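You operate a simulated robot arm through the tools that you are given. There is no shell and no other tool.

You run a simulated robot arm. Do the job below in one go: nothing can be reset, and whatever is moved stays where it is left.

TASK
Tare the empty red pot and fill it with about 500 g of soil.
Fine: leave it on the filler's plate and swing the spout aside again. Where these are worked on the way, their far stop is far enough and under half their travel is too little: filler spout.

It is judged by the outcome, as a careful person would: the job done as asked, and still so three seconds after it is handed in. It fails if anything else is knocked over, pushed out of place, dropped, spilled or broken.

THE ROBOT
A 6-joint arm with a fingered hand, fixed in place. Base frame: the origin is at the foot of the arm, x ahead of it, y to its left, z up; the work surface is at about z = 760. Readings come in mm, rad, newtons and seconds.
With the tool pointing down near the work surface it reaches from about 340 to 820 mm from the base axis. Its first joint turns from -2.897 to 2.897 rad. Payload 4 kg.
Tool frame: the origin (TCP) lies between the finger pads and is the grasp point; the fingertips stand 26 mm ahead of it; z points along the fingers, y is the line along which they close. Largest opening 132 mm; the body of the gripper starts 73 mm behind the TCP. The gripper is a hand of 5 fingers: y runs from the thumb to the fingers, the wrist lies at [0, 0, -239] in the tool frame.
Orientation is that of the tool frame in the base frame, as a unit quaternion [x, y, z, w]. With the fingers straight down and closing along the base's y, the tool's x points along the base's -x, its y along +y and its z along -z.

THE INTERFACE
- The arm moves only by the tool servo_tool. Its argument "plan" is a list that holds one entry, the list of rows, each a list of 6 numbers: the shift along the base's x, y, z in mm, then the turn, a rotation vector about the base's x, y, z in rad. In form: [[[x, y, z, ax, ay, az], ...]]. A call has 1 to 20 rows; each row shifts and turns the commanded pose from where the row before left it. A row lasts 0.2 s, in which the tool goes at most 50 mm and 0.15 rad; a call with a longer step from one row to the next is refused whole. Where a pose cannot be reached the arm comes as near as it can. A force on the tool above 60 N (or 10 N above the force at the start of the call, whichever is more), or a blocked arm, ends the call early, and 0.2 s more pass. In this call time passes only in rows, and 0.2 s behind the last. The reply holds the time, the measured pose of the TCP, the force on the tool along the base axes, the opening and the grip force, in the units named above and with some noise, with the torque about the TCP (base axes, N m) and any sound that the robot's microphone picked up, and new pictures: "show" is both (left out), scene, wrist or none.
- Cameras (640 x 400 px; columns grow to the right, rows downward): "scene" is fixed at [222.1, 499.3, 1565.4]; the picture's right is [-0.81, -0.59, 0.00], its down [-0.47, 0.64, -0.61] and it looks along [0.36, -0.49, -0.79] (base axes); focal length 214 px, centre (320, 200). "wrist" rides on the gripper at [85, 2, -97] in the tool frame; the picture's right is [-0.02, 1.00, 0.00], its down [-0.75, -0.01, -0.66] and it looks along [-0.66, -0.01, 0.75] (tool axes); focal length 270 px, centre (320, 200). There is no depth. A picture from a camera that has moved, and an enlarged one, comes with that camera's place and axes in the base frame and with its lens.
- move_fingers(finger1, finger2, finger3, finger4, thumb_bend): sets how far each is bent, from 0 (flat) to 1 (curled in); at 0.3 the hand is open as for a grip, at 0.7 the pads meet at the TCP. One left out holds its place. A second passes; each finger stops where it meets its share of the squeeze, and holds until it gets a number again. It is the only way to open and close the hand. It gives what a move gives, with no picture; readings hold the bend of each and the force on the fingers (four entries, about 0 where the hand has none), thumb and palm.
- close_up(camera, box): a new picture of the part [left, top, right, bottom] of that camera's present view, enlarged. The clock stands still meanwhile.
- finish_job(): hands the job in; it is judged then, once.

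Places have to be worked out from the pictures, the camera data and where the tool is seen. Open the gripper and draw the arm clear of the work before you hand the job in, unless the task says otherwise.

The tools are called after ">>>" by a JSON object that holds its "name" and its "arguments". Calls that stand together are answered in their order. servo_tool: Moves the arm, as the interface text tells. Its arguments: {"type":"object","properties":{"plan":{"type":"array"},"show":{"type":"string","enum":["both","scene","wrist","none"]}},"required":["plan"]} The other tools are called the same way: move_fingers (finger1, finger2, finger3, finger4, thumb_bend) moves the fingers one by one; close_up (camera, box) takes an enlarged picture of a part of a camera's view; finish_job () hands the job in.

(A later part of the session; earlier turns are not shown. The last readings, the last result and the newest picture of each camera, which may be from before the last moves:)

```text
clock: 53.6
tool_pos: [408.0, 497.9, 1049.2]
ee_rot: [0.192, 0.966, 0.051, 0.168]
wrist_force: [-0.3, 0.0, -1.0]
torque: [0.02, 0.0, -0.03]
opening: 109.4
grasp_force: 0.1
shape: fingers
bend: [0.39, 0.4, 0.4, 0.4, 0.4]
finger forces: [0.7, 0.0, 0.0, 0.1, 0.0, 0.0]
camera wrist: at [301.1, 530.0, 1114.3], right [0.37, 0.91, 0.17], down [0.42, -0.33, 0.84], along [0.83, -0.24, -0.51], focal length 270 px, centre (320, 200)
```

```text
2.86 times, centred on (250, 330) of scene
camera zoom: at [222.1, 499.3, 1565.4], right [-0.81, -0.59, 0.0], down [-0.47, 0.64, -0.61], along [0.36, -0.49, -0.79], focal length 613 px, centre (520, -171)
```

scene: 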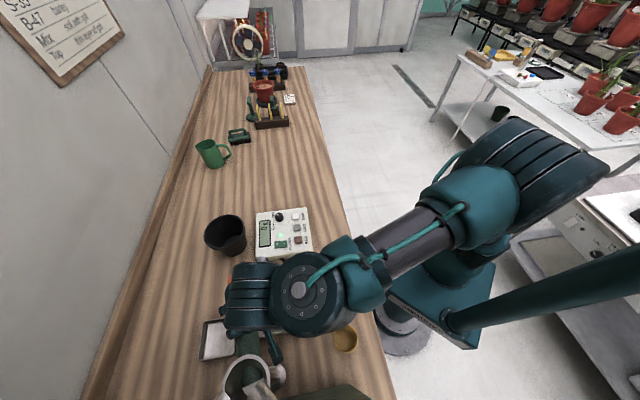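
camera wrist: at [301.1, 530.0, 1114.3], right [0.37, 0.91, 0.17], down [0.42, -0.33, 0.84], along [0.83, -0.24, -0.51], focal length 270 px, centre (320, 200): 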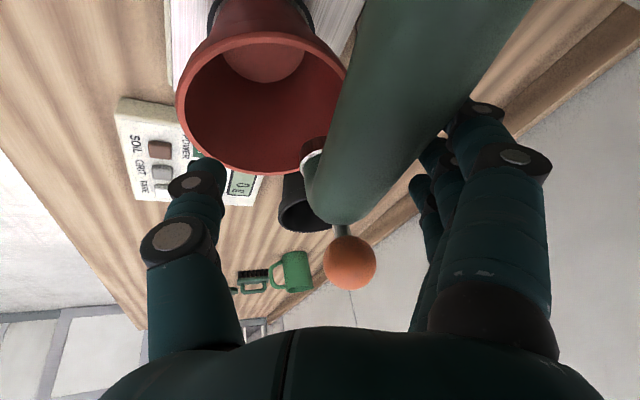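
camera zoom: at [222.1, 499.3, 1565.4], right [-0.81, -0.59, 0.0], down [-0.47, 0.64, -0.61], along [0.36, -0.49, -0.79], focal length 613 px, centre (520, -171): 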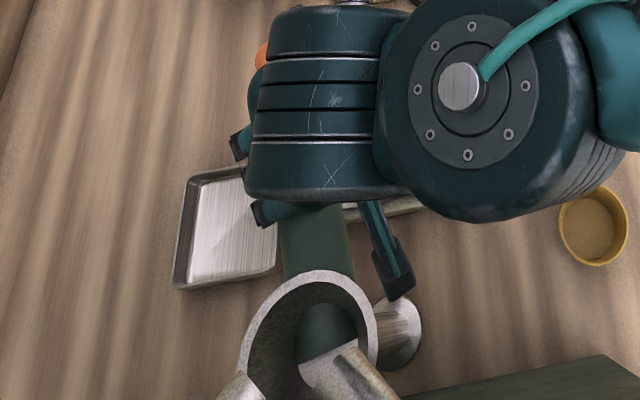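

The nozzle is just reaching the pot's rim; about 0.17 rad more is needed. I continue the arc and look for the stop.

>>> {"name": "servo_tool", "arguments": {"plan": [[[-6.02, -5.91, 0, 0, 0, -0.06], [-6.38, -5.54, 0, 0, 0, -0.06], [-6.7, -5.17, 0, 0, 0, -0.06]]], "show": "both"}}

>>> {"name": "close_up", "arguments": {"camera": "wrist", "box": [180, 0, 420, 200]}}

```text
clock: 54.4
tool_pos: [387.5, 479.6, 1048.0]
ee_rot: [0.278, 0.944, 0.035, 0.173]
wrist_force: [0.2, 0.0, -0.1]
torque: [0.07, -0.03, 0.0]
opening: 108.6
grasp_force: 0.4
shape: fingers
bend: [0.39, 0.4, 0.4, 0.4, 0.4]
finger forces: [0.4, 0.0, 0.1, 0.1, 0.0, 0.0]
camera wrist: at [289.2, 531.8, 1113.0], right [0.53, 0.83, 0.17], down [0.36, -0.4, 0.84], along [0.77, -0.39, -0.51], focal length 270 px, centre (320, 200)
```

scene: 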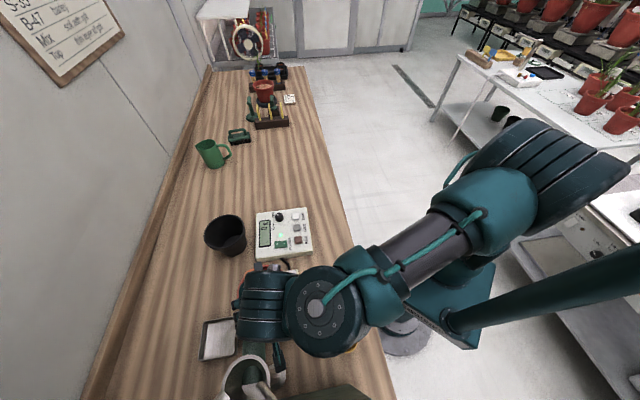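
wrist: 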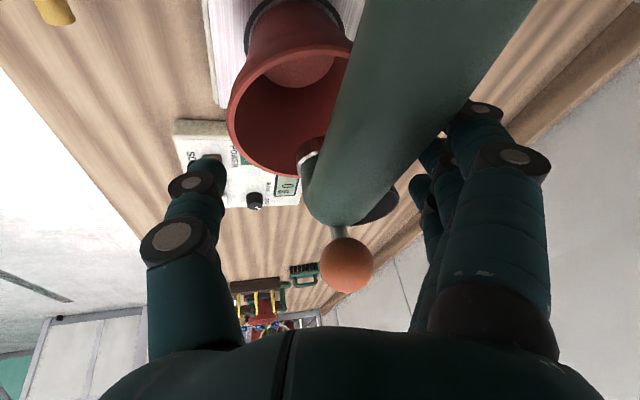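

```text
2.00 times, centred on (300, 100) of wrist
camera zoom: at [289.2, 531.8, 1113.0], right [0.53, 0.83, 0.17], down [0.36, -0.4, 0.84], along [0.77, -0.39, -0.51], focal length 541 px, centre (360, 400)
```

zoom: 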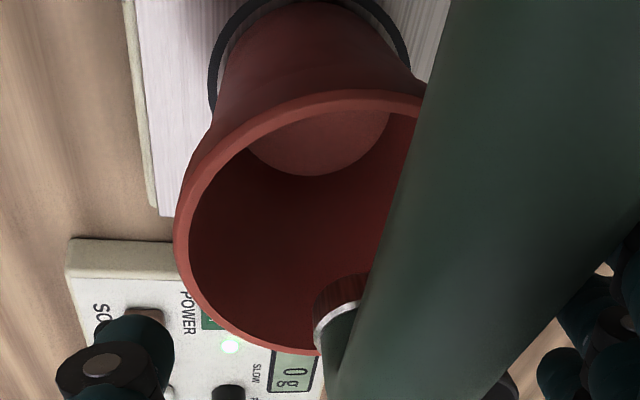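

By the knob's position the spout is at about -0.77 rad, over the pot. I lift the hand straight up off the tube and back away to check the alignment from a clear viewpoint.

>>> {"name": "servo_tool", "arguments": {"plan": [[[0, 0, 10, 0, 0, 0], [0, 0, 15, 0, 0, 0], [0, 0, 20, 0, 0, 0], [0, 0, 25, 0, 0, 0], [0, 0, 25, 0, 0, 0], [0, 0, 25, 0, 0, 0], [3, -25, 5, 0, 0, 0.1], [3, -25, 5, 0, 0, 0.1], [3, -25, 5, 0, 0, 0.1], [3, -25, 5, 0, 0, 0.1], [3, -25, 5, 0, 0, 0.1], [3, -25, 5, 0, 0, 0.1], [3, -25, 5, 0, 0, 0.1], [3, -25, 0, 0, 0, 0.1], [3, -25, 0, 0, 0, 0.1]]], "show": "both"}}

>>> {"name": "close_up", "arguments": {"camera": "scene", "box": [180, 240, 340, 400]}}

```text
clock: 57.6
tool_pos: [413.6, 257.4, 1203.4]
ee_rot: [-0.161, 0.971, 0.107, 0.139]
wrist_force: [0.1, -0.3, 0.4]
torque: [0.03, 0.02, 0.01]
opening: 108.0
grasp_force: 0.1
shape: fingers
bend: [0.4, 0.4, 0.4, 0.4, 0.4]
finger forces: [0.0, 0.1, 0.0, 0.0, 0.0, 0.0]
camera wrist: at [313.8, 211.6, 1268.7], right [-0.32, 0.93, 0.17], down [0.53, 0.03, 0.84], along [0.78, 0.36, -0.51], focal length 270 px, centre (320, 200)
```

scene: 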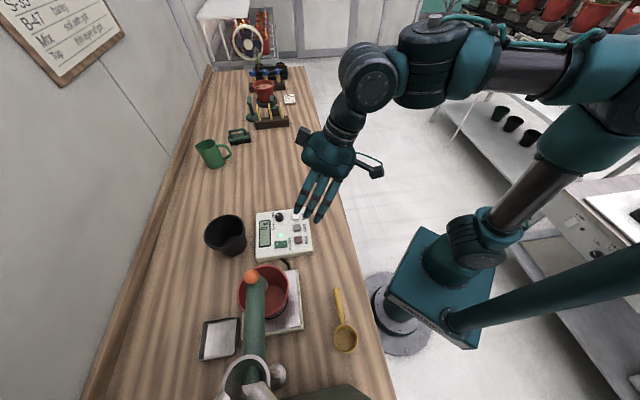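
wrist: 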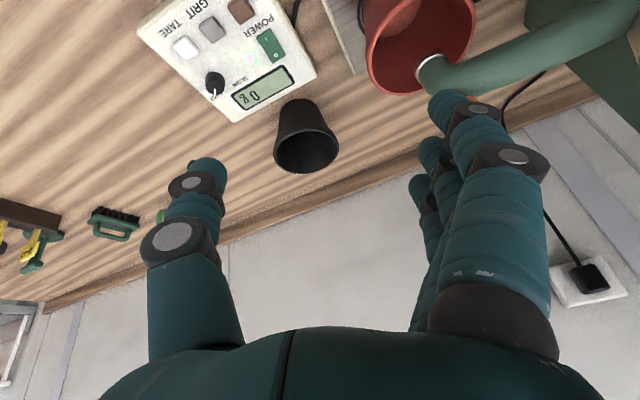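

```text
2.50 times, centred on (260, 320) of scene
camera zoom: at [222.1, 499.3, 1565.4], right [-0.81, -0.59, 0.0], down [-0.47, 0.64, -0.61], along [0.36, -0.49, -0.79], focal length 536 px, centre (470, -100)
```

zoom: 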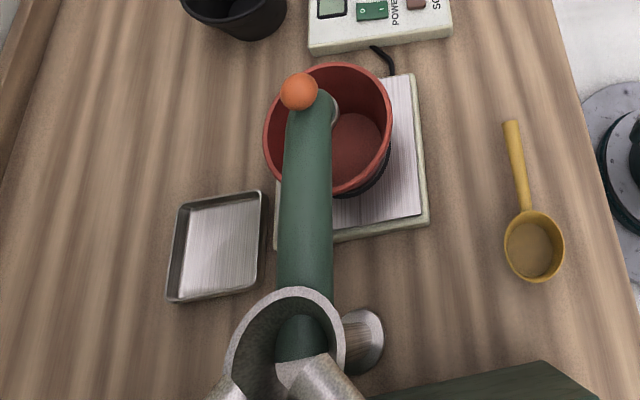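

The knob now projects to (447, 463), so the nozzle sits right over the pot centre (450, 461). I level the tool, move above the SOIL button and form the pressing finger again.

>>> {"name": "servo_tool", "arguments": {"plan": [[[0, 0, 0, -0.0851, 0.0798, 0], [0, 0, 0, -0.0851, 0.0798, 0], [0, 0, 0, -0.0851, 0.0798, 0], [9.9, -2.1, -19.5, 0, 0, -0.0051], [9.9, -2.1, -19.5, 0, 0, -0.0051], [9.9, -2.1, -19.5, 0, 0, -0.0051], [9.9, -2.1, -19.5, 0, 0, -0.0051], [9.9, -2.1, -19.5, 0, 0, -0.0051], [9.9, -2.1, -19.5, 0, 0, -0.0051], [9.9, -2.1, -19.5, 0, 0, -0.0051], [9.9, -2.1, -19.5, 0, 0, -0.0051], [9.9, -2.1, -19.5, 0, 0, -0.0051], [9.9, -2.1, -19.5, 0, 0, -0.0051], [9.9, -2.1, -19.5, 0, 0, 0], [9.9, -2.1, -19.5, 0, 0, 0], [9.9, -2.1, -19.5, 0, 0, 0], [9.9, -2.1, -19.5, 0, 0, 0]]], "show": "none"}}

>>> {"name": "move_fingers", "arguments": {"finger1": 0.6, "finger2": 1.0, "finger3": 1.0, "finger4": 1.0, "thumb_bend": 0.4}}

>>> {"name": "move_fingers", "arguments": {"thumb_bend": 1.0}}

>>> {"name": "servo_tool", "arguments": {"plan": [[[0, 0, 0, 0, 0, 0]]], "show": "both"}}

```text
clock: 61.2
tool_pos: [554.5, 226.2, 929.6]
ee_rot: [-0.137, 0.991, 0.0, 0.0]
wrist_force: [-0.6, 0.5, 0.2]
torque: [0.0, 0.0, 0.02]
opening: 107.8
grasp_force: 0.1
shape: fingers
bend: [0.4, 0.4, 0.4, 0.4, 0.4]
finger forces: [0.1, 0.0, 0.0, 0.0, 0.0, 0.1]
```

```text
clock: 62.2
tool_pos: [553.1, 226.9, 930.4]
ee_rot: [-0.137, 0.991, 0.001, 0.001]
wrist_force: [0.8, -0.6, -0.5]
torque: [0.0, -0.03, -0.04]
opening: 76.4
grasp_force: 0.1
shape: fingers
bend: [0.6, 1.0, 1.0, 1.0, 0.4]
finger forces: [0.0, 0.0, 0.0, 0.0, 0.1, 0.0]
```

```text
clock: 63.2
tool_pos: [554.0, 226.7, 930.4]
ee_rot: [-0.138, 0.99, 0.001, 0.001]
wrist_force: [0.1, -0.7, -0.7]
torque: [0.04, 0.03, 0.01]
opening: 30.9
grasp_force: 0.1
shape: fingers
bend: [0.6, 1.0, 1.0, 1.0, 0.88]
finger forces: [0.0, 0.0, 0.0, 0.0, 0.0, 0.0]
```

```text
clock: 63.6
tool_pos: [553.5, 226.6, 930.1]
ee_rot: [-0.138, 0.99, 0.0, 0.0]
wrist_force: [-0.1, -0.3, 0.6]
torque: [0.0, 0.0, 0.02]
opening: 30.7
grasp_force: 0.0
shape: fingers
bend: [0.6, 1.0, 1.0, 1.0, 0.88]
finger forces: [0.0, 0.0, 0.0, 0.0, 0.1, 0.0]
camera wrist: at [471.5, 206.0, 1027.0], right [-0.25, 0.97, 0.0], down [0.73, 0.19, 0.66], along [0.64, 0.17, -0.75], focal length 270 px, centre (320, 200)
```

scene: 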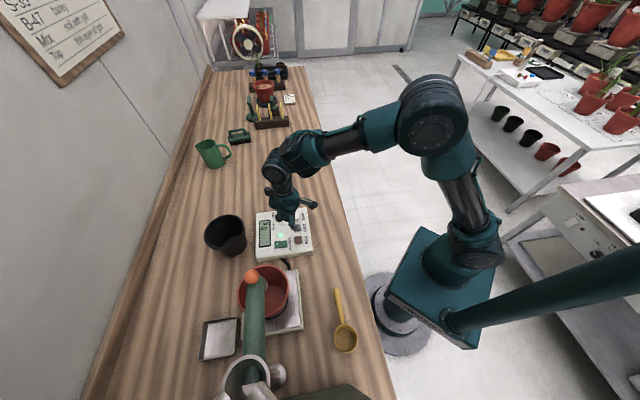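
wrist: 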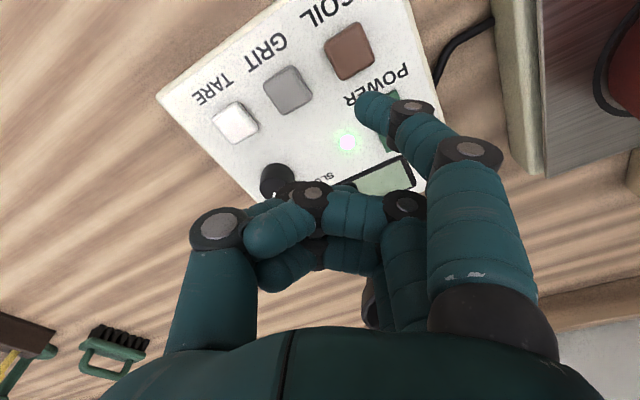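

The finger hovers over SOIL, and the display stays visible to the fixed camera. I lower to just above the button and check.

>>> {"name": "servo_tool", "arguments": {"plan": [[[0, 0.2, -16, 0, 0, 0], [0, 0.2, -16, 0, 0, 0], [0, 0.2, -16, 0, 0, 0], [0, 0.2, -16, 0, 0, 0], [0, 0, -14, 0, 0, 0]]], "show": "both"}}

>>> {"name": "close_up", "arguments": {"camera": "scene", "box": [220, 180, 340, 320]}}

>>> {"name": "close_up", "arguments": {"camera": "wrist", "box": [280, 20, 440, 140]}}

```text
clock: 64.8
tool_pos: [553.3, 229.0, 851.5]
ee_rot: [-0.138, 0.99, 0.0, 0.002]
wrist_force: [-0.6, 0.7, -0.1]
torque: [0.0, 0.0, 0.02]
opening: 30.9
grasp_force: 0.0
shape: fingers
bend: [0.6, 1.0, 1.0, 1.0, 0.88]
finger forces: [0.0, 0.1, 0.1, 0.1, 0.1, 0.0]
camera wrist: at [471.3, 207.8, 948.0], right [-0.25, 0.97, 0.0], down [0.73, 0.19, 0.66], along [0.64, 0.17, -0.75], focal length 270 px, centre (320, 200)
```

scene: 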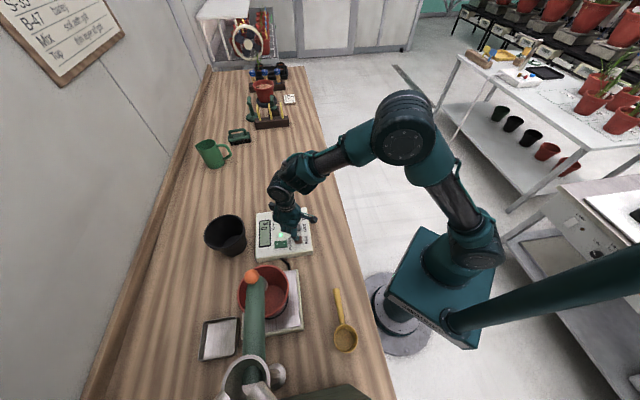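
wrist: 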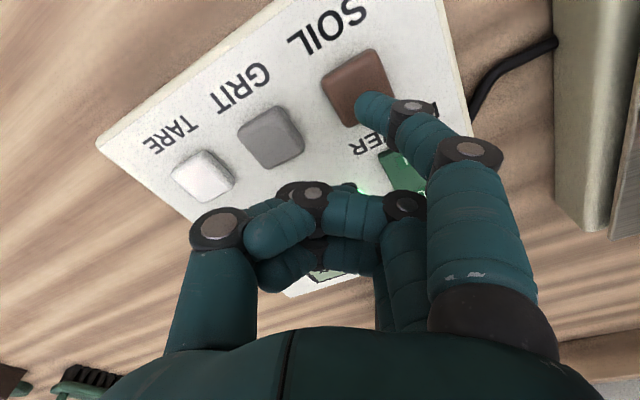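

```text
2.86 times, centred on (280, 250) of scene
camera zoom: at [222.1, 499.3, 1565.4], right [-0.81, -0.59, 0.0], down [-0.47, 0.64, -0.61], along [0.36, -0.49, -0.79], focal length 613 px, centre (434, 57)
```

zoom: 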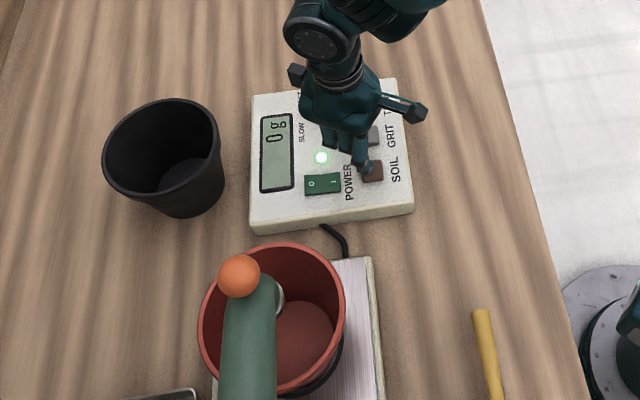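

```text
3.33 times, centred on (360, 80) of wrist
camera zoom: at [471.3, 207.8, 948.0], right [-0.25, 0.97, 0.0], down [0.73, 0.19, 0.66], along [0.64, 0.17, -0.75], focal length 901 px, centre (187, 600)
```

zoom: 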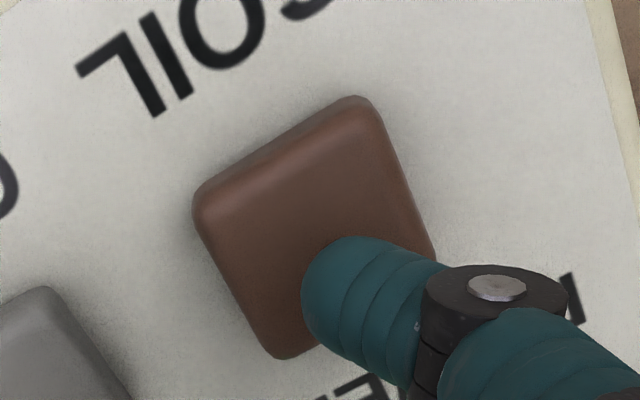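

Aligned over SOIL with the display reading 0 g. I press down in small steps and will watch the display after the click.

>>> {"name": "servo_tool", "arguments": {"plan": [[[0, 0, -4, 0, 0, 0], [0, 0, -3, 0, 0, 0]]], "show": "none"}}

>>> {"name": "servo_tool", "arguments": {"plan": [[[0, 0, -3.5, 0, 0, 0]]], "show": "none"}}

>>> {"name": "close_up", "arguments": {"camera": "scene", "box": [220, 200, 340, 320]}}

```text
clock: 65.4
tool_pos: [552.9, 228.2, 844.2]
ee_rot: [-0.138, 0.99, 0.0, 0.0]
wrist_force: [-1.0, -1.0, -0.1]
torque: [0.01, 0.01, 0.0]
opening: 31.0
grasp_force: 0.2
shape: fingers
bend: [0.6, 1.0, 1.0, 1.0, 0.88]
finger forces: [0.3, 0.0, 0.1, 0.0, 0.0, 0.0]
```

```text
clock: 65.8
tool_pos: [553.3, 227.0, 841.8]
ee_rot: [-0.138, 0.99, 0.001, 0.001]
wrist_force: [-0.2, 0.5, 0.6]
torque: [0.03, 0.08, -0.02]
opening: 30.9
grasp_force: 0.6
shape: fingers
bend: [0.6, 1.0, 1.0, 1.0, 0.88]
finger forces: [1.6, 0.0, 0.0, 0.0, 0.0, 0.0]
```

```text
3.33 times, centred on (280, 260) of scene
camera zoom: at [222.1, 499.3, 1565.4], right [-0.81, -0.59, 0.0], down [-0.47, 0.64, -0.61], along [0.36, -0.49, -0.79], focal length 715 px, centre (453, 0)
```

zoom: 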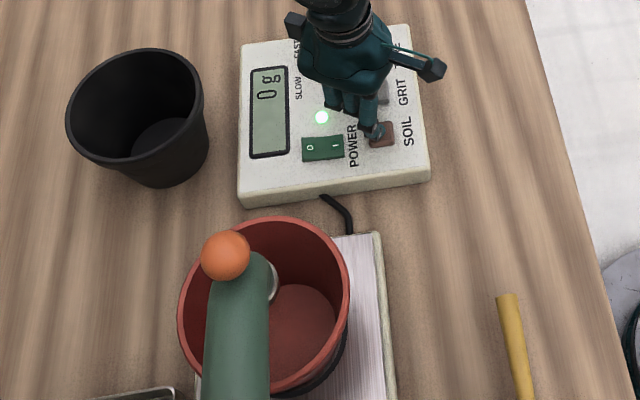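

Contact at 1.6 N but no click yet. I press one more millimetre.

>>> {"name": "servo_tool", "arguments": {"plan": [[[0, 0, -1.2, 0, 0, 0]]], "show": "none"}}

>>> {"name": "close_up", "arguments": {"camera": "scene", "box": [220, 200, 340, 320]}}

```text
clock: 66.2
tool_pos: [553.1, 226.5, 839.9]
ee_rot: [-0.136, 0.991, 0.0, 0.001]
wrist_force: [-0.7, 0.2, 2.5]
torque: [0.04, 0.14, -0.01]
opening: 31.0
grasp_force: 1.4
shape: fingers
bend: [0.6, 1.0, 1.0, 1.0, 0.88]
finger forces: [2.3, 0.0, 0.1, 0.0, 0.0, 0.1]
heard: click
```

```text
3.33 times, centred on (280, 260) of scene
camera zoom: at [222.1, 499.3, 1565.4], right [-0.81, -0.59, 0.0], down [-0.47, 0.64, -0.61], along [0.36, -0.49, -0.79], focal length 715 px, centre (453, 0)
```

zoom: 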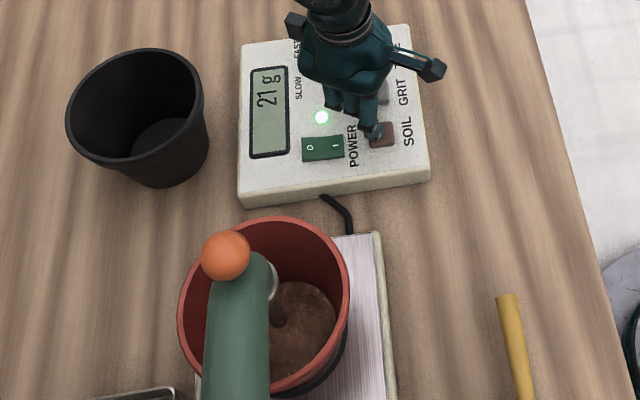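

Click, and soil is falling cleanly into the pot: 21 g already. I hold one step to gauge the rate.

>>> {"name": "servo_tool", "arguments": {"plan": [[[0, 0, 0, 0, 0, 0]]], "show": "none"}}

>>> {"name": "close_up", "arguments": {"camera": "scene", "box": [220, 200, 340, 320]}}

```text
clock: 66.6
tool_pos: [552.6, 228.1, 841.7]
ee_rot: [-0.137, 0.991, 0.002, 0.001]
wrist_force: [-0.5, -0.1, 3.3]
torque: [0.07, 0.1, 0.01]
opening: 31.1
grasp_force: 1.0
shape: fingers
bend: [0.6, 1.0, 1.0, 1.0, 0.88]
finger forces: [2.3, 0.1, 0.1, 0.0, 0.0, 0.0]
```

```text
3.33 times, centred on (280, 260) of scene
camera zoom: at [222.1, 499.3, 1565.4], right [-0.81, -0.59, 0.0], down [-0.47, 0.64, -0.61], along [0.36, -0.49, -0.79], focal length 715 px, centre (453, 0)
```

zoom: 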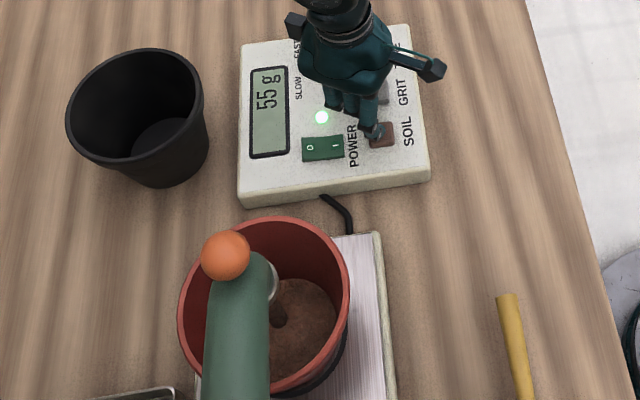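

The rate is about 85 g/s. I lift the finger slightly to learn whether the button must be held or toggles.

>>> {"name": "servo_tool", "arguments": {"plan": [[[0, 0, 5, 0, 0, 0]]], "show": "none"}}

>>> {"name": "close_up", "arguments": {"camera": "scene", "box": [220, 200, 340, 320]}}

```text
clock: 67.0
tool_pos: [554.1, 227.9, 845.5]
ee_rot: [-0.138, 0.99, 0.002, 0.001]
wrist_force: [0.6, -0.8, 0.4]
torque: [-0.01, 0.02, 0.02]
opening: 30.9
grasp_force: 0.1
shape: fingers
bend: [0.6, 1.0, 1.0, 1.0, 0.88]
finger forces: [0.2, 0.1, 0.0, 0.0, 0.0, 0.0]
```

```text
3.33 times, centred on (280, 260) of scene
camera zoom: at [222.1, 499.3, 1565.4], right [-0.81, -0.59, 0.0], down [-0.47, 0.64, -0.61], along [0.36, -0.49, -0.79], focal length 715 px, centre (453, 0)
```

zoom: 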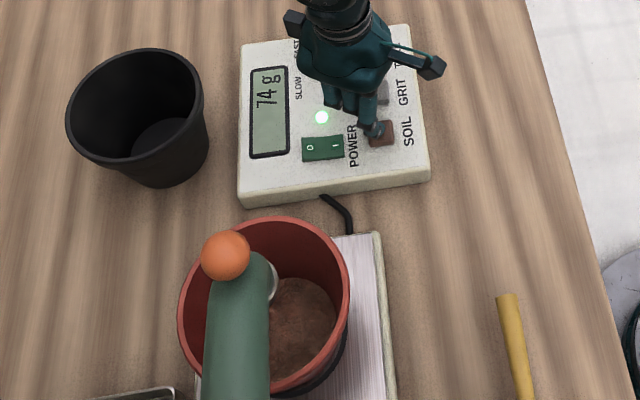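

The stream stopped on release: it's a hold-to-run button, 74 g so far. I wait one step to see how much still settles.

>>> {"name": "servo_tool", "arguments": {"plan": [[[0, 0, 0, 0, 0, 0], [0, 0, 0, 0, 0, 0]]], "show": "none"}}

>>> {"name": "close_up", "arguments": {"camera": "scene", "box": [220, 200, 340, 320]}}

```text
clock: 67.6
tool_pos: [554.2, 227.8, 845.5]
ee_rot: [-0.137, 0.991, 0.001, 0.001]
wrist_force: [0.6, 0.5, 0.3]
torque: [0.0, 0.01, -0.01]
opening: 30.8
grasp_force: 0.0
shape: fingers
bend: [0.6, 1.0, 1.0, 1.0, 0.88]
finger forces: [0.1, 0.0, 0.0, 0.0, 0.0, 0.0]
```

```text
3.33 times, centred on (280, 260) of scene
camera zoom: at [222.1, 499.3, 1565.4], right [-0.81, -0.59, 0.0], down [-0.47, 0.64, -0.61], along [0.36, -0.49, -0.79], focal length 715 px, centre (453, 0)
```

zoom: 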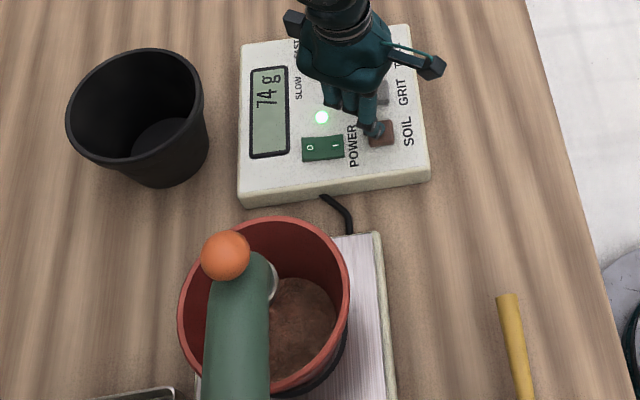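

It settled at exactly 74 g. I press and hold for about 2.6 s, then read again.

>>> {"name": "servo_tool", "arguments": {"plan": [[[0, 0, -5.2, 0, 0, 0], [0, 0, 0, 0, 0, 0], [0, 0, 0, 0, 0, 0], [0, 0, 0, 0, 0, 0], [0, 0, 0, 0, 0, 0], [0, 0, 0, 0, 0, 0], [0, 0, 0, 0, 0, 0], [0, 0, 0, 0, 0, 0], [0, 0, 0, 0, 0, 0], [0, 0, 0, 0, 0, 0], [0, 0, 0, 0, 0, 0], [0, 0, 0, 0, 0, 0]]], "show": "none"}}

>>> {"name": "close_up", "arguments": {"camera": "scene", "box": [220, 200, 340, 320]}}

```text
clock: 70.2
tool_pos: [552.7, 227.2, 839.4]
ee_rot: [-0.138, 0.99, 0.001, 0.0]
wrist_force: [1.5, 1.0, 2.7]
torque: [0.09, 0.06, 0.01]
opening: 31.0
grasp_force: 0.9
shape: fingers
bend: [0.6, 1.0, 1.0, 1.0, 0.88]
finger forces: [2.4, 0.1, 0.1, 0.0, 0.0, 0.0]
heard: click
```

```text
3.33 times, centred on (280, 260) of scene
camera zoom: at [222.1, 499.3, 1565.4], right [-0.81, -0.59, 0.0], down [-0.47, 0.64, -0.61], along [0.36, -0.49, -0.79], focal length 715 px, centre (453, 0)
```

zoom: 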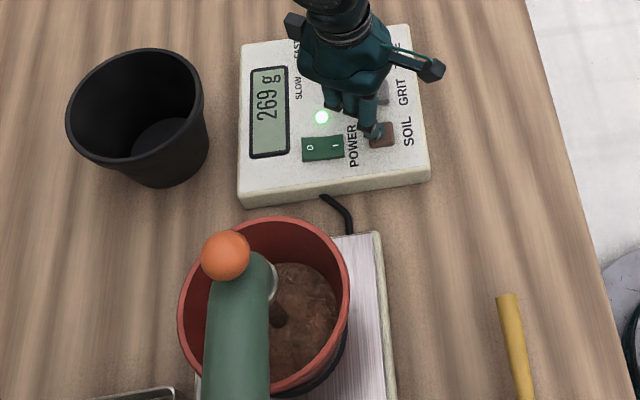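

269 g and still running at about 82 g/s. I hold for 2 s more, to about 435 g.

>>> {"name": "servo_tool", "arguments": {"plan": [[[0, 0, 0, 0, 0, 0], [0, 0, 0, 0, 0, 0], [0, 0, 0, 0, 0, 0], [0, 0, 0, 0, 0, 0], [0, 0, 0, 0, 0, 0], [0, 0, 0, 0, 0, 0], [0, 0, 0, 0, 0, 0], [0, 0, 0, 0, 0, 0], [0, 0, 0, 0, 0, 0]]], "show": "none"}}

>>> {"name": "close_up", "arguments": {"camera": "scene", "box": [220, 200, 340, 320]}}

```text
clock: 72.2
tool_pos: [553.9, 228.3, 838.6]
ee_rot: [-0.137, 0.991, 0.001, 0.001]
wrist_force: [0.5, 0.2, 2.4]
torque: [0.03, 0.11, -0.03]
opening: 30.9
grasp_force: 1.2
shape: fingers
bend: [0.6, 1.0, 1.0, 1.0, 0.88]
finger forces: [2.5, 0.0, 0.1, 0.1, 0.0, 0.0]
```

```text
3.33 times, centred on (280, 260) of scene
camera zoom: at [222.1, 499.3, 1565.4], right [-0.81, -0.59, 0.0], down [-0.47, 0.64, -0.61], along [0.36, -0.49, -0.79], focal length 715 px, centre (453, 0)
```

zoom: 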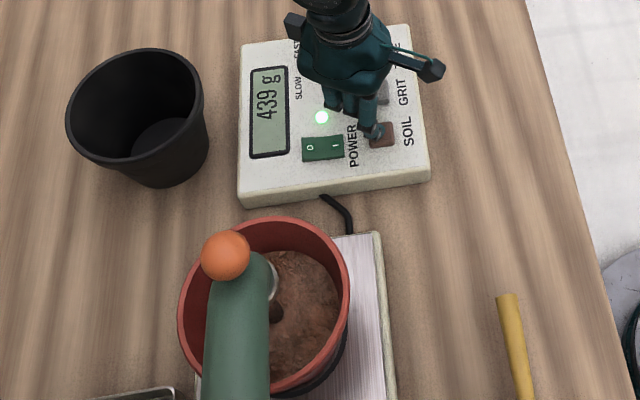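

439 g at 85 g/s; releasing adds about 19 g. I hold 0.4 s more and then lift off gently.

>>> {"name": "servo_tool", "arguments": {"plan": [[[0, 0, 0, 0, 0, 0], [0, 0, 0, 0, 0, 0], [0, 0, 3, 0, 0, 0], [0, 0, 6, 0, 0, 0]]], "show": "none"}}

>>> {"name": "close_up", "arguments": {"camera": "scene", "box": [220, 200, 340, 320]}}

```text
clock: 73.2
tool_pos: [552.9, 228.0, 850.4]
ee_rot: [-0.137, 0.991, 0.001, 0.001]
wrist_force: [-0.6, 0.1, -0.3]
torque: [-0.01, 0.0, 0.0]
opening: 30.9
grasp_force: 0.0
shape: fingers
bend: [0.6, 1.0, 1.0, 1.0, 0.88]
finger forces: [0.0, 0.0, 0.1, 0.0, 0.0, 0.1]
```

```text
3.33 times, centred on (280, 260) of scene
camera zoom: at [222.1, 499.3, 1565.4], right [-0.81, -0.59, 0.0], down [-0.47, 0.64, -0.61], along [0.36, -0.49, -0.79], focal length 715 px, centre (453, 0)
```

zoom: 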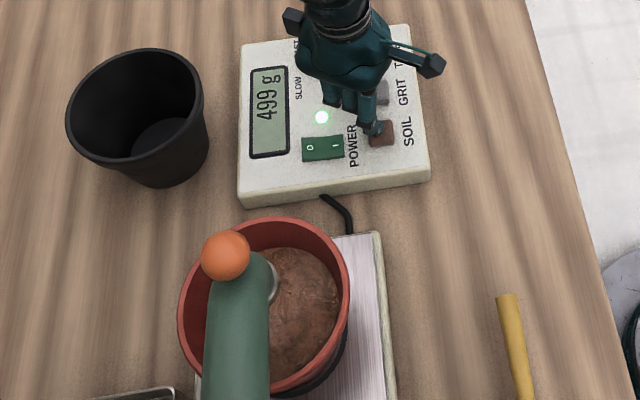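

The display reads 499 g and the stream has stopped. I lift off the panel, rise to a safe height and re-open and re-orient the hand to swing the spout back.

>>> {"name": "servo_tool", "arguments": {"plan": [[[0, 0, 20, 0, 0, 0], [0, 0, 25, 0, 0, 0], [0, 0, 25, 0, 0, 0], [0, 0, 29, 0, 0, -0.083], [0, 0, 29, 0, 0, -0.083], [0, 0, 29, 0, 0, -0.083], [0, 0, 29, 0, 0, -0.083], [0, 0, 29, 0, 0, -0.083], [0, 0, 29, 0, 0, -0.083], [0, 0, 29, 0, 0, -0.083], [0, 0, 29, 0, 0, -0.083], [0, 0, 0, 0.0116, -0.116, 0], [0, 0, 0, 0.0116, -0.116, 0], [0, 0, 0, 0.0116, -0.116, 0]]], "show": "none"}}

>>> {"name": "move_fingers", "arguments": {"thumb_bend": 0.4}}

>>> {"name": "move_fingers", "arguments": {"finger1": 0.4, "finger2": 0.4, "finger3": 0.4, "finger4": 0.4, "thumb_bend": 0.4}}

>>> {"name": "servo_tool", "arguments": {"plan": [[[0, 0, 0, 0, 0, 0]]], "show": "both"}}

```text
clock: 76.2
tool_pos: [553.0, 226.8, 1150.9]
ee_rot: [0.19, 0.966, 0.051, 0.168]
wrist_force: [-0.1, -0.3, -0.5]
torque: [0.02, 0.01, 0.01]
opening: 30.7
grasp_force: 0.0
shape: fingers
bend: [0.6, 1.0, 1.0, 1.0, 0.88]
finger forces: [0.0, 0.0, 0.0, 0.1, 0.1, 0.0]
```

```text
clock: 77.2
tool_pos: [554.6, 228.1, 1152.3]
ee_rot: [0.19, 0.966, 0.05, 0.167]
wrist_force: [0.0, -1.1, 0.2]
torque: [0.01, -0.03, 0.02]
opening: 74.8
grasp_force: 0.1
shape: fingers
bend: [0.6, 1.0, 1.0, 1.0, 0.4]
finger forces: [0.0, 0.0, 0.0, 0.1, 0.0, 0.1]
```

```text
clock: 78.2
tool_pos: [553.5, 227.4, 1150.0]
ee_rot: [0.19, 0.966, 0.05, 0.167]
wrist_force: [0.2, -0.7, -0.2]
torque: [0.02, -0.01, -0.01]
opening: 106.2
grasp_force: 0.1
shape: fingers
bend: [0.4, 0.4, 0.4, 0.4, 0.4]
finger forces: [0.0, 0.0, 0.1, 0.0, 0.1, 0.1]
```

```text
clock: 78.6
tool_pos: [553.7, 226.8, 1151.5]
ee_rot: [0.19, 0.966, 0.051, 0.167]
wrist_force: [0.0, -0.1, -0.5]
torque: [0.05, -0.04, -0.04]
opening: 105.9
grasp_force: 0.0
shape: fingers
bend: [0.4, 0.4, 0.4, 0.4, 0.4]
finger forces: [0.1, 0.0, 0.1, 0.1, 0.0, 0.0]
camera wrist: at [447.8, 259.6, 1216.6], right [0.37, 0.91, 0.17], down [0.42, -0.33, 0.84], along [0.83, -0.24, -0.51], focal length 270 px, centre (320, 200)
```

scene: 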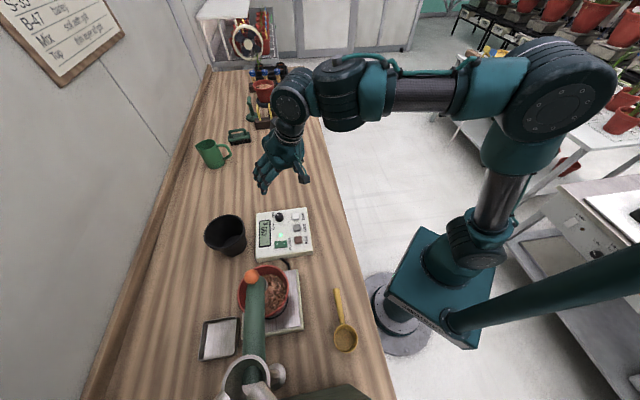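
wrist: 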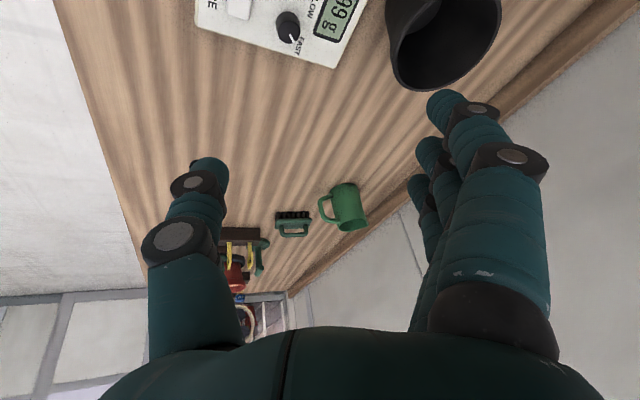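

The hand is open and correctly oriented. I move over the spout tube at safe height.

>>> {"name": "servo_tool", "arguments": {"plan": [[[-14.6, 27.2, 0, 0, 0, 0], [-14.6, 27.2, 0, 0, 0, 0], [-14.6, 27.2, 0, 0, 0, 0], [-14.6, 27.2, 0, 0, 0, 0], [-14.6, 27.2, 0, 0, 0, 0], [-14.6, 27.2, 0, 0, 0, 0], [-14.6, 27.2, 0, 0, 0, 0], [-14.6, 27.2, 0, 0, 0, 0], [-14.6, 27.2, 0, 0, 0, 0], [-14.6, 27.2, 0, 0, 0, 0]]], "show": "both"}}

```text
clock: 80.8
tool_pos: [407.4, 499.7, 1151.9]
ee_rot: [0.19, 0.966, 0.051, 0.168]
wrist_force: [0.0, -0.1, 0.3]
torque: [-0.01, 0.01, -0.03]
opening: 106.5
grasp_force: 0.0
shape: fingers
bend: [0.4, 0.4, 0.4, 0.4, 0.4]
finger forces: [0.1, 0.0, 0.0, 0.0, 0.0, 0.0]
camera wrist: at [301.5, 531.7, 1216.3], right [0.37, 0.91, 0.17], down [0.42, -0.33, 0.84], along [0.83, -0.24, -0.51], focal length 270 px, centre (320, 200)
```

scene: 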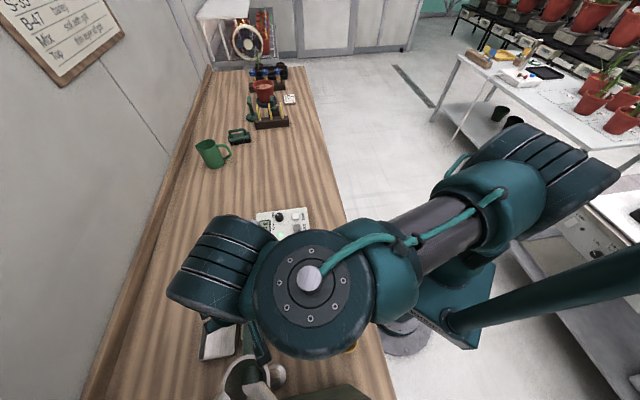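
wrist: 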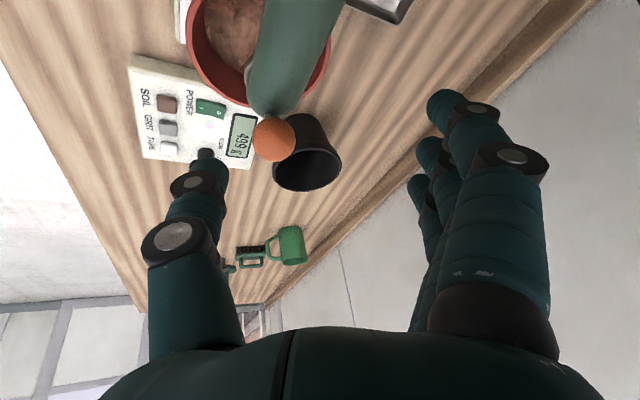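

The view matches the earlier approach (tube between thumb and fingers). I lower the hand around the tube.

>>> {"name": "servo_tool", "arguments": {"plan": [[[-1, -2.5, -15, 0, 0, 0], [0, 0, -15, 0, 0, 0], [0, 0, -15, 0, 0, 0], [0, 0, -13, 0, 0, 0]]], "show": "wrist"}}

>>> {"name": "servo_tool", "arguments": {"plan": [[[0, 0, -12, 0, 0, 0], [0, 0, -12, 0, 0, 0], [0, 0, -12, 0, 0, 0], [0, 0, -10, 0, 0, 0]]], "show": "both"}}

```text
clock: 81.8
tool_pos: [405.6, 498.7, 1094.6]
ee_rot: [0.191, 0.966, 0.05, 0.168]
wrist_force: [0.0, 0.7, -0.2]
torque: [-0.02, 0.01, 0.0]
opening: 106.4
grasp_force: 0.1
shape: fingers
bend: [0.4, 0.4, 0.4, 0.4, 0.4]
finger forces: [0.0, 0.0, 0.0, 0.0, 0.0, 0.1]
camera wrist: at [298.7, 529.9, 1159.4], right [0.37, 0.91, 0.17], down [0.42, -0.33, 0.84], along [0.83, -0.24, -0.51], focal length 270 px, centre (320, 200)
```

wrist: 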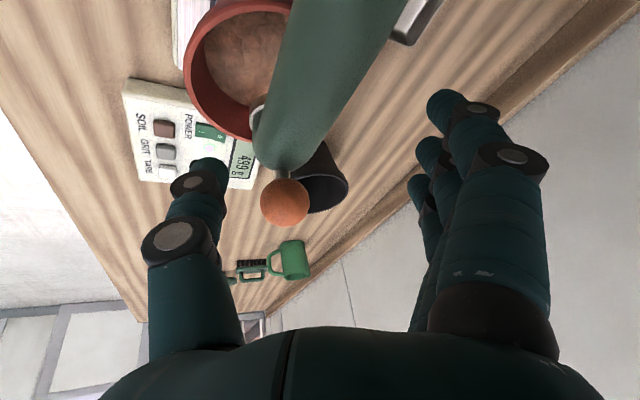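

```text
clock: 82.8
tool_pos: [405.3, 497.8, 1046.0]
ee_rot: [0.19, 0.966, 0.05, 0.167]
wrist_force: [0.7, 0.1, -0.2]
torque: [0.02, 0.02, 0.03]
opening: 106.4
grasp_force: 0.2
shape: fingers
bend: [0.4, 0.4, 0.4, 0.4, 0.4]
finger forces: [0.1, 0.1, 0.0, 0.1, 0.1, 0.0]
camera wrist: at [299.3, 528.8, 1112.3], right [0.37, 0.91, 0.17], down [0.43, -0.33, 0.84], along [0.83, -0.24, -0.51], focal length 270 px, centre (320, 200)
```

scene: 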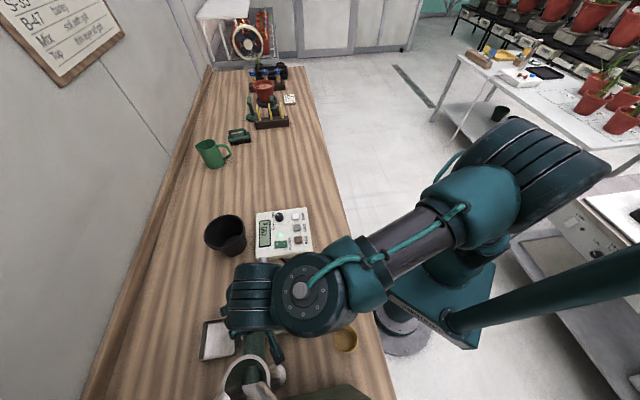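
wrist: 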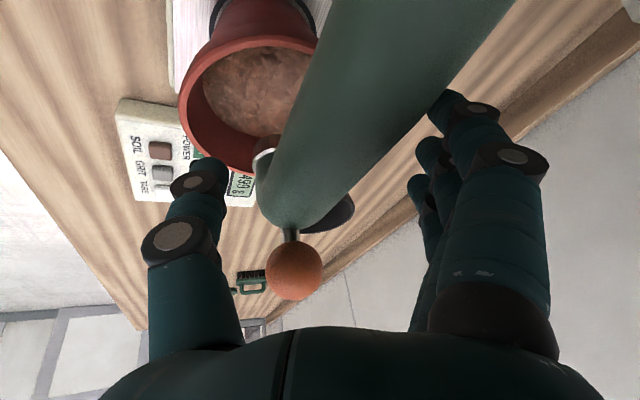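

The hand straddles the tube again. I swing back along the arc, thumb pushing, and check after a few steps.

>>> {"name": "servo_tool", "arguments": {"plan": [[[5.7, 6.1, 0, 0, 0, 0.06], [5.3, 6.5, 0, 0, 0, 0.06], [4.8, 6.7, 0, 0, 0, 0.06], [4.5, 7.1, 0, 0, 0, 0.06], [4.0, 7.3, 0, 0, 0, 0.06]]], "show": "both"}}

```text
clock: 84.0
tool_pos: [431.1, 529.7, 1046.4]
ee_rot: [0.042, 0.984, 0.076, 0.158]
wrist_force: [-0.2, -0.6, 0.0]
torque: [0.0, 0.0, -0.01]
opening: 107.8
grasp_force: 0.5
shape: fingers
bend: [0.4, 0.4, 0.4, 0.4, 0.4]
finger forces: [0.0, 0.0, 0.0, 0.0, 0.7, 0.0]
camera wrist: at [320.1, 530.0, 1112.1], right [0.08, 0.98, 0.17], down [0.5, -0.19, 0.84], along [0.86, 0.02, -0.51], focal length 270 px, centre (320, 200)
```

scene: 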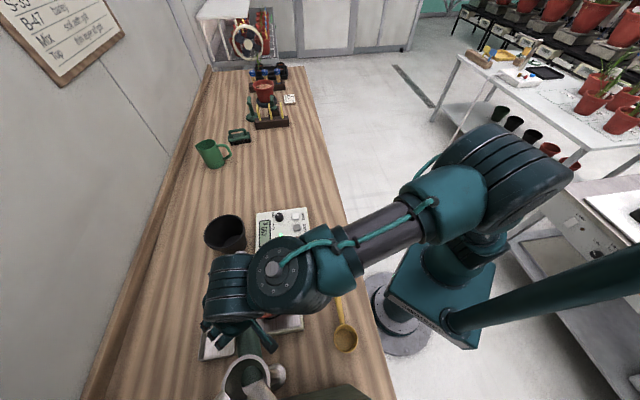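
wrist: 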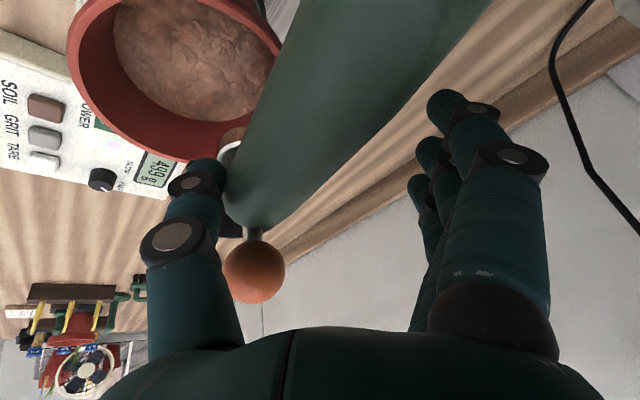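

The thumb has contacted the tube (0.7 N) and the spout is moving outward. I continue the arc.

>>> {"name": "servo_tool", "arguments": {"plan": [[[3.6, 7.5, 0, 0, 0, 0.06], [3.2, 7.7, 0, 0, 0, 0.06], [2.6, 7.9, 0, 0, 0, 0.06], [2.2, 8.1, 0, 0, 0, 0.06], [1.7, 8.1, 0, 0, 0, 0.06], [1.2, 8.3, 0, 0, 0, 0.06]]], "show": "both"}}

```text
clock: 85.4
tool_pos: [446.0, 579.0, 1046.6]
ee_rot: [-0.135, 0.975, 0.103, 0.141]
wrist_force: [-0.3, -0.6, -0.4]
torque: [-0.02, 0.01, 0.0]
opening: 107.6
grasp_force: 0.2
shape: fingers
bend: [0.4, 0.4, 0.4, 0.4, 0.4]
finger forces: [0.0, 0.0, 0.0, 0.1, 0.6, 0.0]
camera wrist: at [343.1, 539.0, 1112.4], right [-0.27, 0.95, 0.17], down [0.54, 0.0, 0.84], along [0.8, 0.32, -0.51], focal length 270 px, centre (320, 200)
```

scene: 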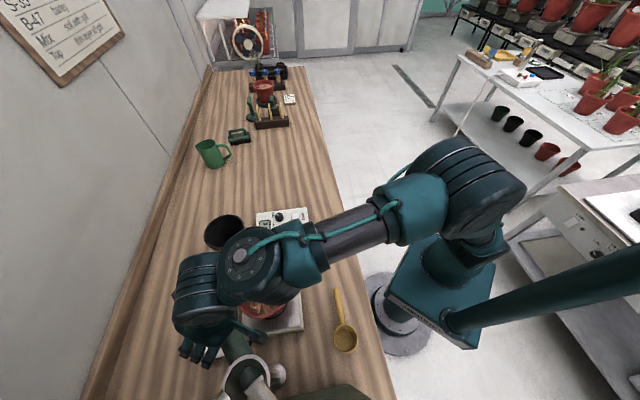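
wrist: 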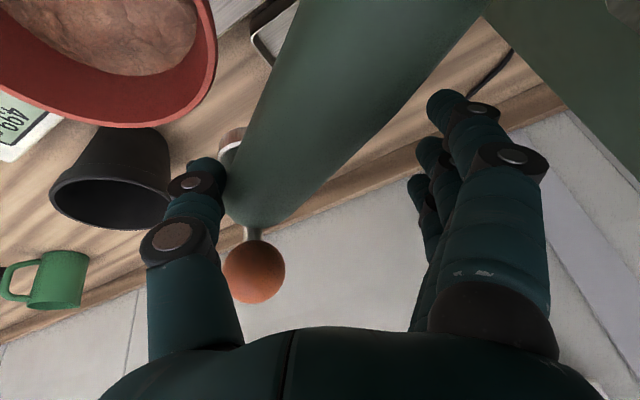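

The spout follows. I continue the last part toward its rest position, watching for the stop.

>>> {"name": "servo_tool", "arguments": {"plan": [[[0.7, 8.3, 0, 0, 0, 0.06], [0.2, 8.3, 0, 0, 0, 0.06], [-0.3, 8.4, 0, 0, 0, 0.06], [-0.8, 8.3, 0, 0, 0, 0.06]]], "show": "both"}}

```text
clock: 86.4
tool_pos: [445.6, 612.7, 1046.1]
ee_rot: [-0.249, 0.952, 0.119, 0.128]
wrist_force: [-0.5, -0.1, -0.1]
torque: [0.0, -0.01, 0.0]
opening: 107.9
grasp_force: 0.1
shape: fingers
bend: [0.4, 0.4, 0.4, 0.4, 0.4]
finger forces: [0.0, 0.1, 0.0, 0.0, 0.4, 0.1]
camera wrist: at [354.9, 549.2, 1111.8], right [-0.49, 0.86, 0.17], down [0.52, 0.13, 0.84], along [0.7, 0.5, -0.51], focal length 270 px, centre (320, 200)
```

scene: 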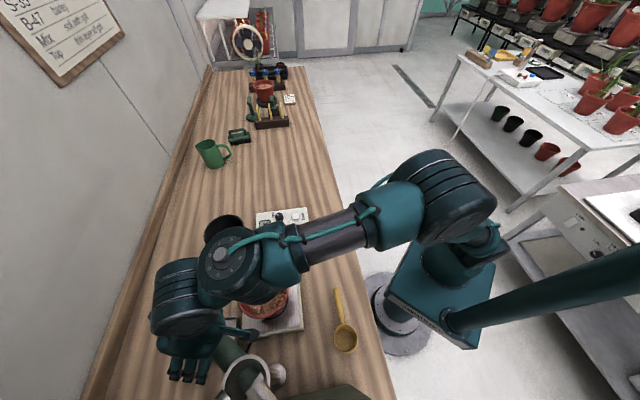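
wrist: 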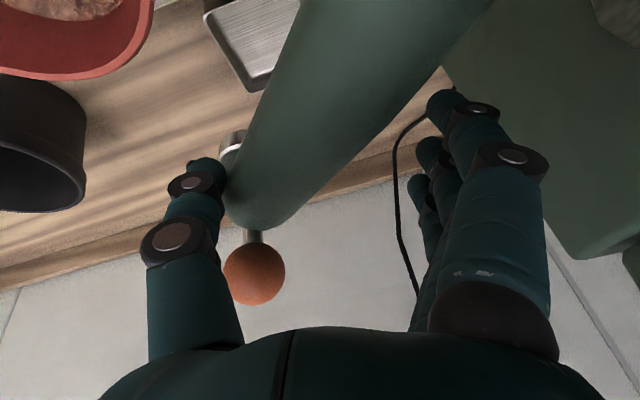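

Nearly back at the rest angle. I nudge it a bit further in smaller steps to bring it to its stop or original place.

>>> {"name": "servo_tool", "arguments": {"plan": [[[-0.6, 4.1, 0, 0, 0, 0.03], [-0.7, 4.1, 0, 0, 0, 0.03], [-0.8, 4.1, 0, 0, 0, 0.03]]], "show": "wrist"}}

```text
clock: 87.2
tool_pos: [442.8, 623.7, 1047.7]
ee_rot: [-0.292, 0.94, 0.124, 0.123]
wrist_force: [-0.2, 0.0, 0.7]
torque: [0.01, -0.02, 0.0]
opening: 107.6
grasp_force: 0.1
shape: fingers
bend: [0.4, 0.4, 0.4, 0.4, 0.4]
finger forces: [0.0, 0.1, 0.1, 0.1, 0.4, 0.1]
camera wrist: at [359.5, 552.7, 1112.2], right [-0.56, 0.81, 0.17], down [0.51, 0.18, 0.84], along [0.65, 0.56, -0.51], focal length 270 px, centre (320, 200)
```

wrist: 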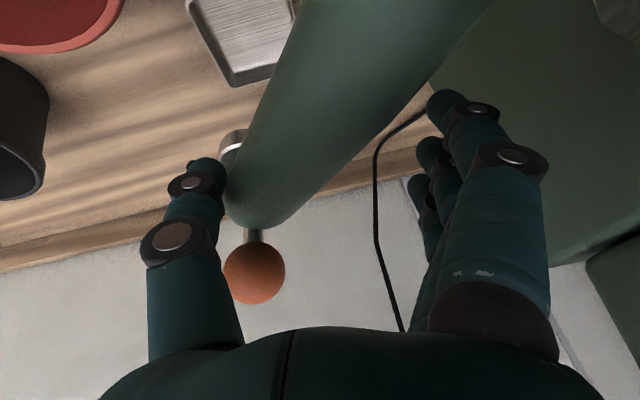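

The knob projects to (497, 614), its original place. One more small nudge to see whether it's against its stop.

>>> {"name": "servo_tool", "arguments": {"plan": [[[-0.6, 3, 0, 0, 0, 0.02], [-0.5, 2, 0, 0, 0, 0.015]]], "show": "wrist"}}

```text
clock: 87.8
tool_pos: [442.3, 628.5, 1047.0]
ee_rot: [-0.308, 0.935, 0.127, 0.121]
wrist_force: [-1.1, -6.1, -0.2]
torque: [-0.14, 0.07, -0.28]
opening: 110.7
grasp_force: 2.3
shape: fingers
bend: [0.4, 0.4, 0.4, 0.4, 0.39]
finger forces: [0.1, 0.0, 0.1, 0.1, 4.6, 0.0]
camera wrist: at [360.8, 554.5, 1112.0], right [-0.59, 0.79, 0.17], down [0.5, 0.19, 0.84], along [0.63, 0.58, -0.51], focal length 270 px, centre (320, 200)
```

wrist: 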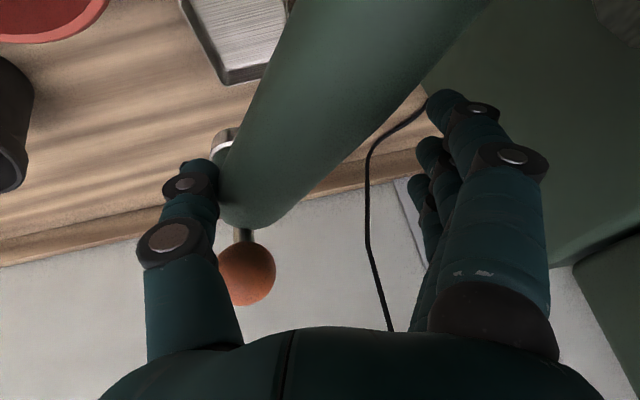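

That's the stop (6 N), so the spout is fully aside. I back the thumb off to centre the hand on the tube and raise straight up.

>>> {"name": "servo_tool", "arguments": {"plan": [[[0.5, -6, 0, 0, 0, 0], [0.5, -6, 0, 0, 0, 0], [0, 0, 10, 0, 0, 0], [0, 0, 15, 0, 0, 0], [0, 0, 20, 0, 0, 0], [0, 0, 20, 0, 0, 0], [0, 0, 20, 0, 0, 0], [0, 0, 20, 0, 0, 0]]], "show": "both"}}

```text
clock: 89.6
tool_pos: [443.4, 616.9, 1151.2]
ee_rot: [-0.309, 0.935, 0.127, 0.122]
wrist_force: [-0.6, -0.4, 0.5]
torque: [0.01, 0.0, 0.02]
opening: 107.2
grasp_force: 0.1
shape: fingers
bend: [0.4, 0.4, 0.4, 0.4, 0.4]
finger forces: [0.1, 0.1, 0.0, 0.1, 0.1, 0.1]
camera wrist: at [362.0, 543.5, 1217.2], right [-0.59, 0.79, 0.17], down [0.5, 0.19, 0.84], along [0.63, 0.58, -0.51], focal length 270 px, centre (320, 200)
```

scene: 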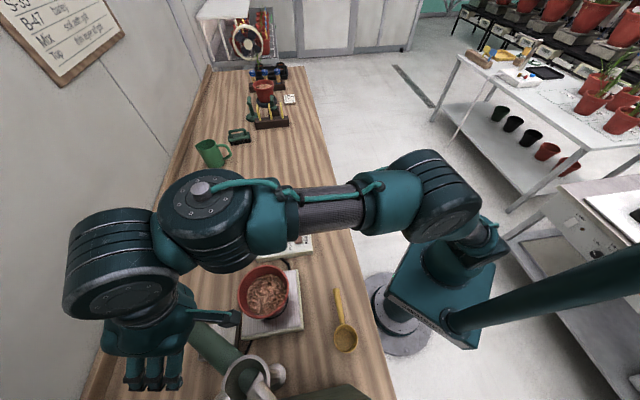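
wrist: 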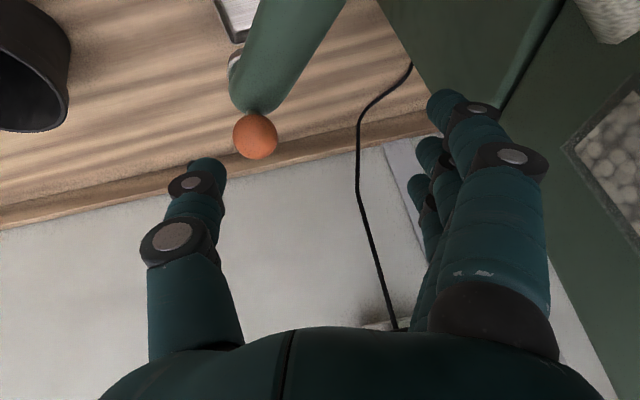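

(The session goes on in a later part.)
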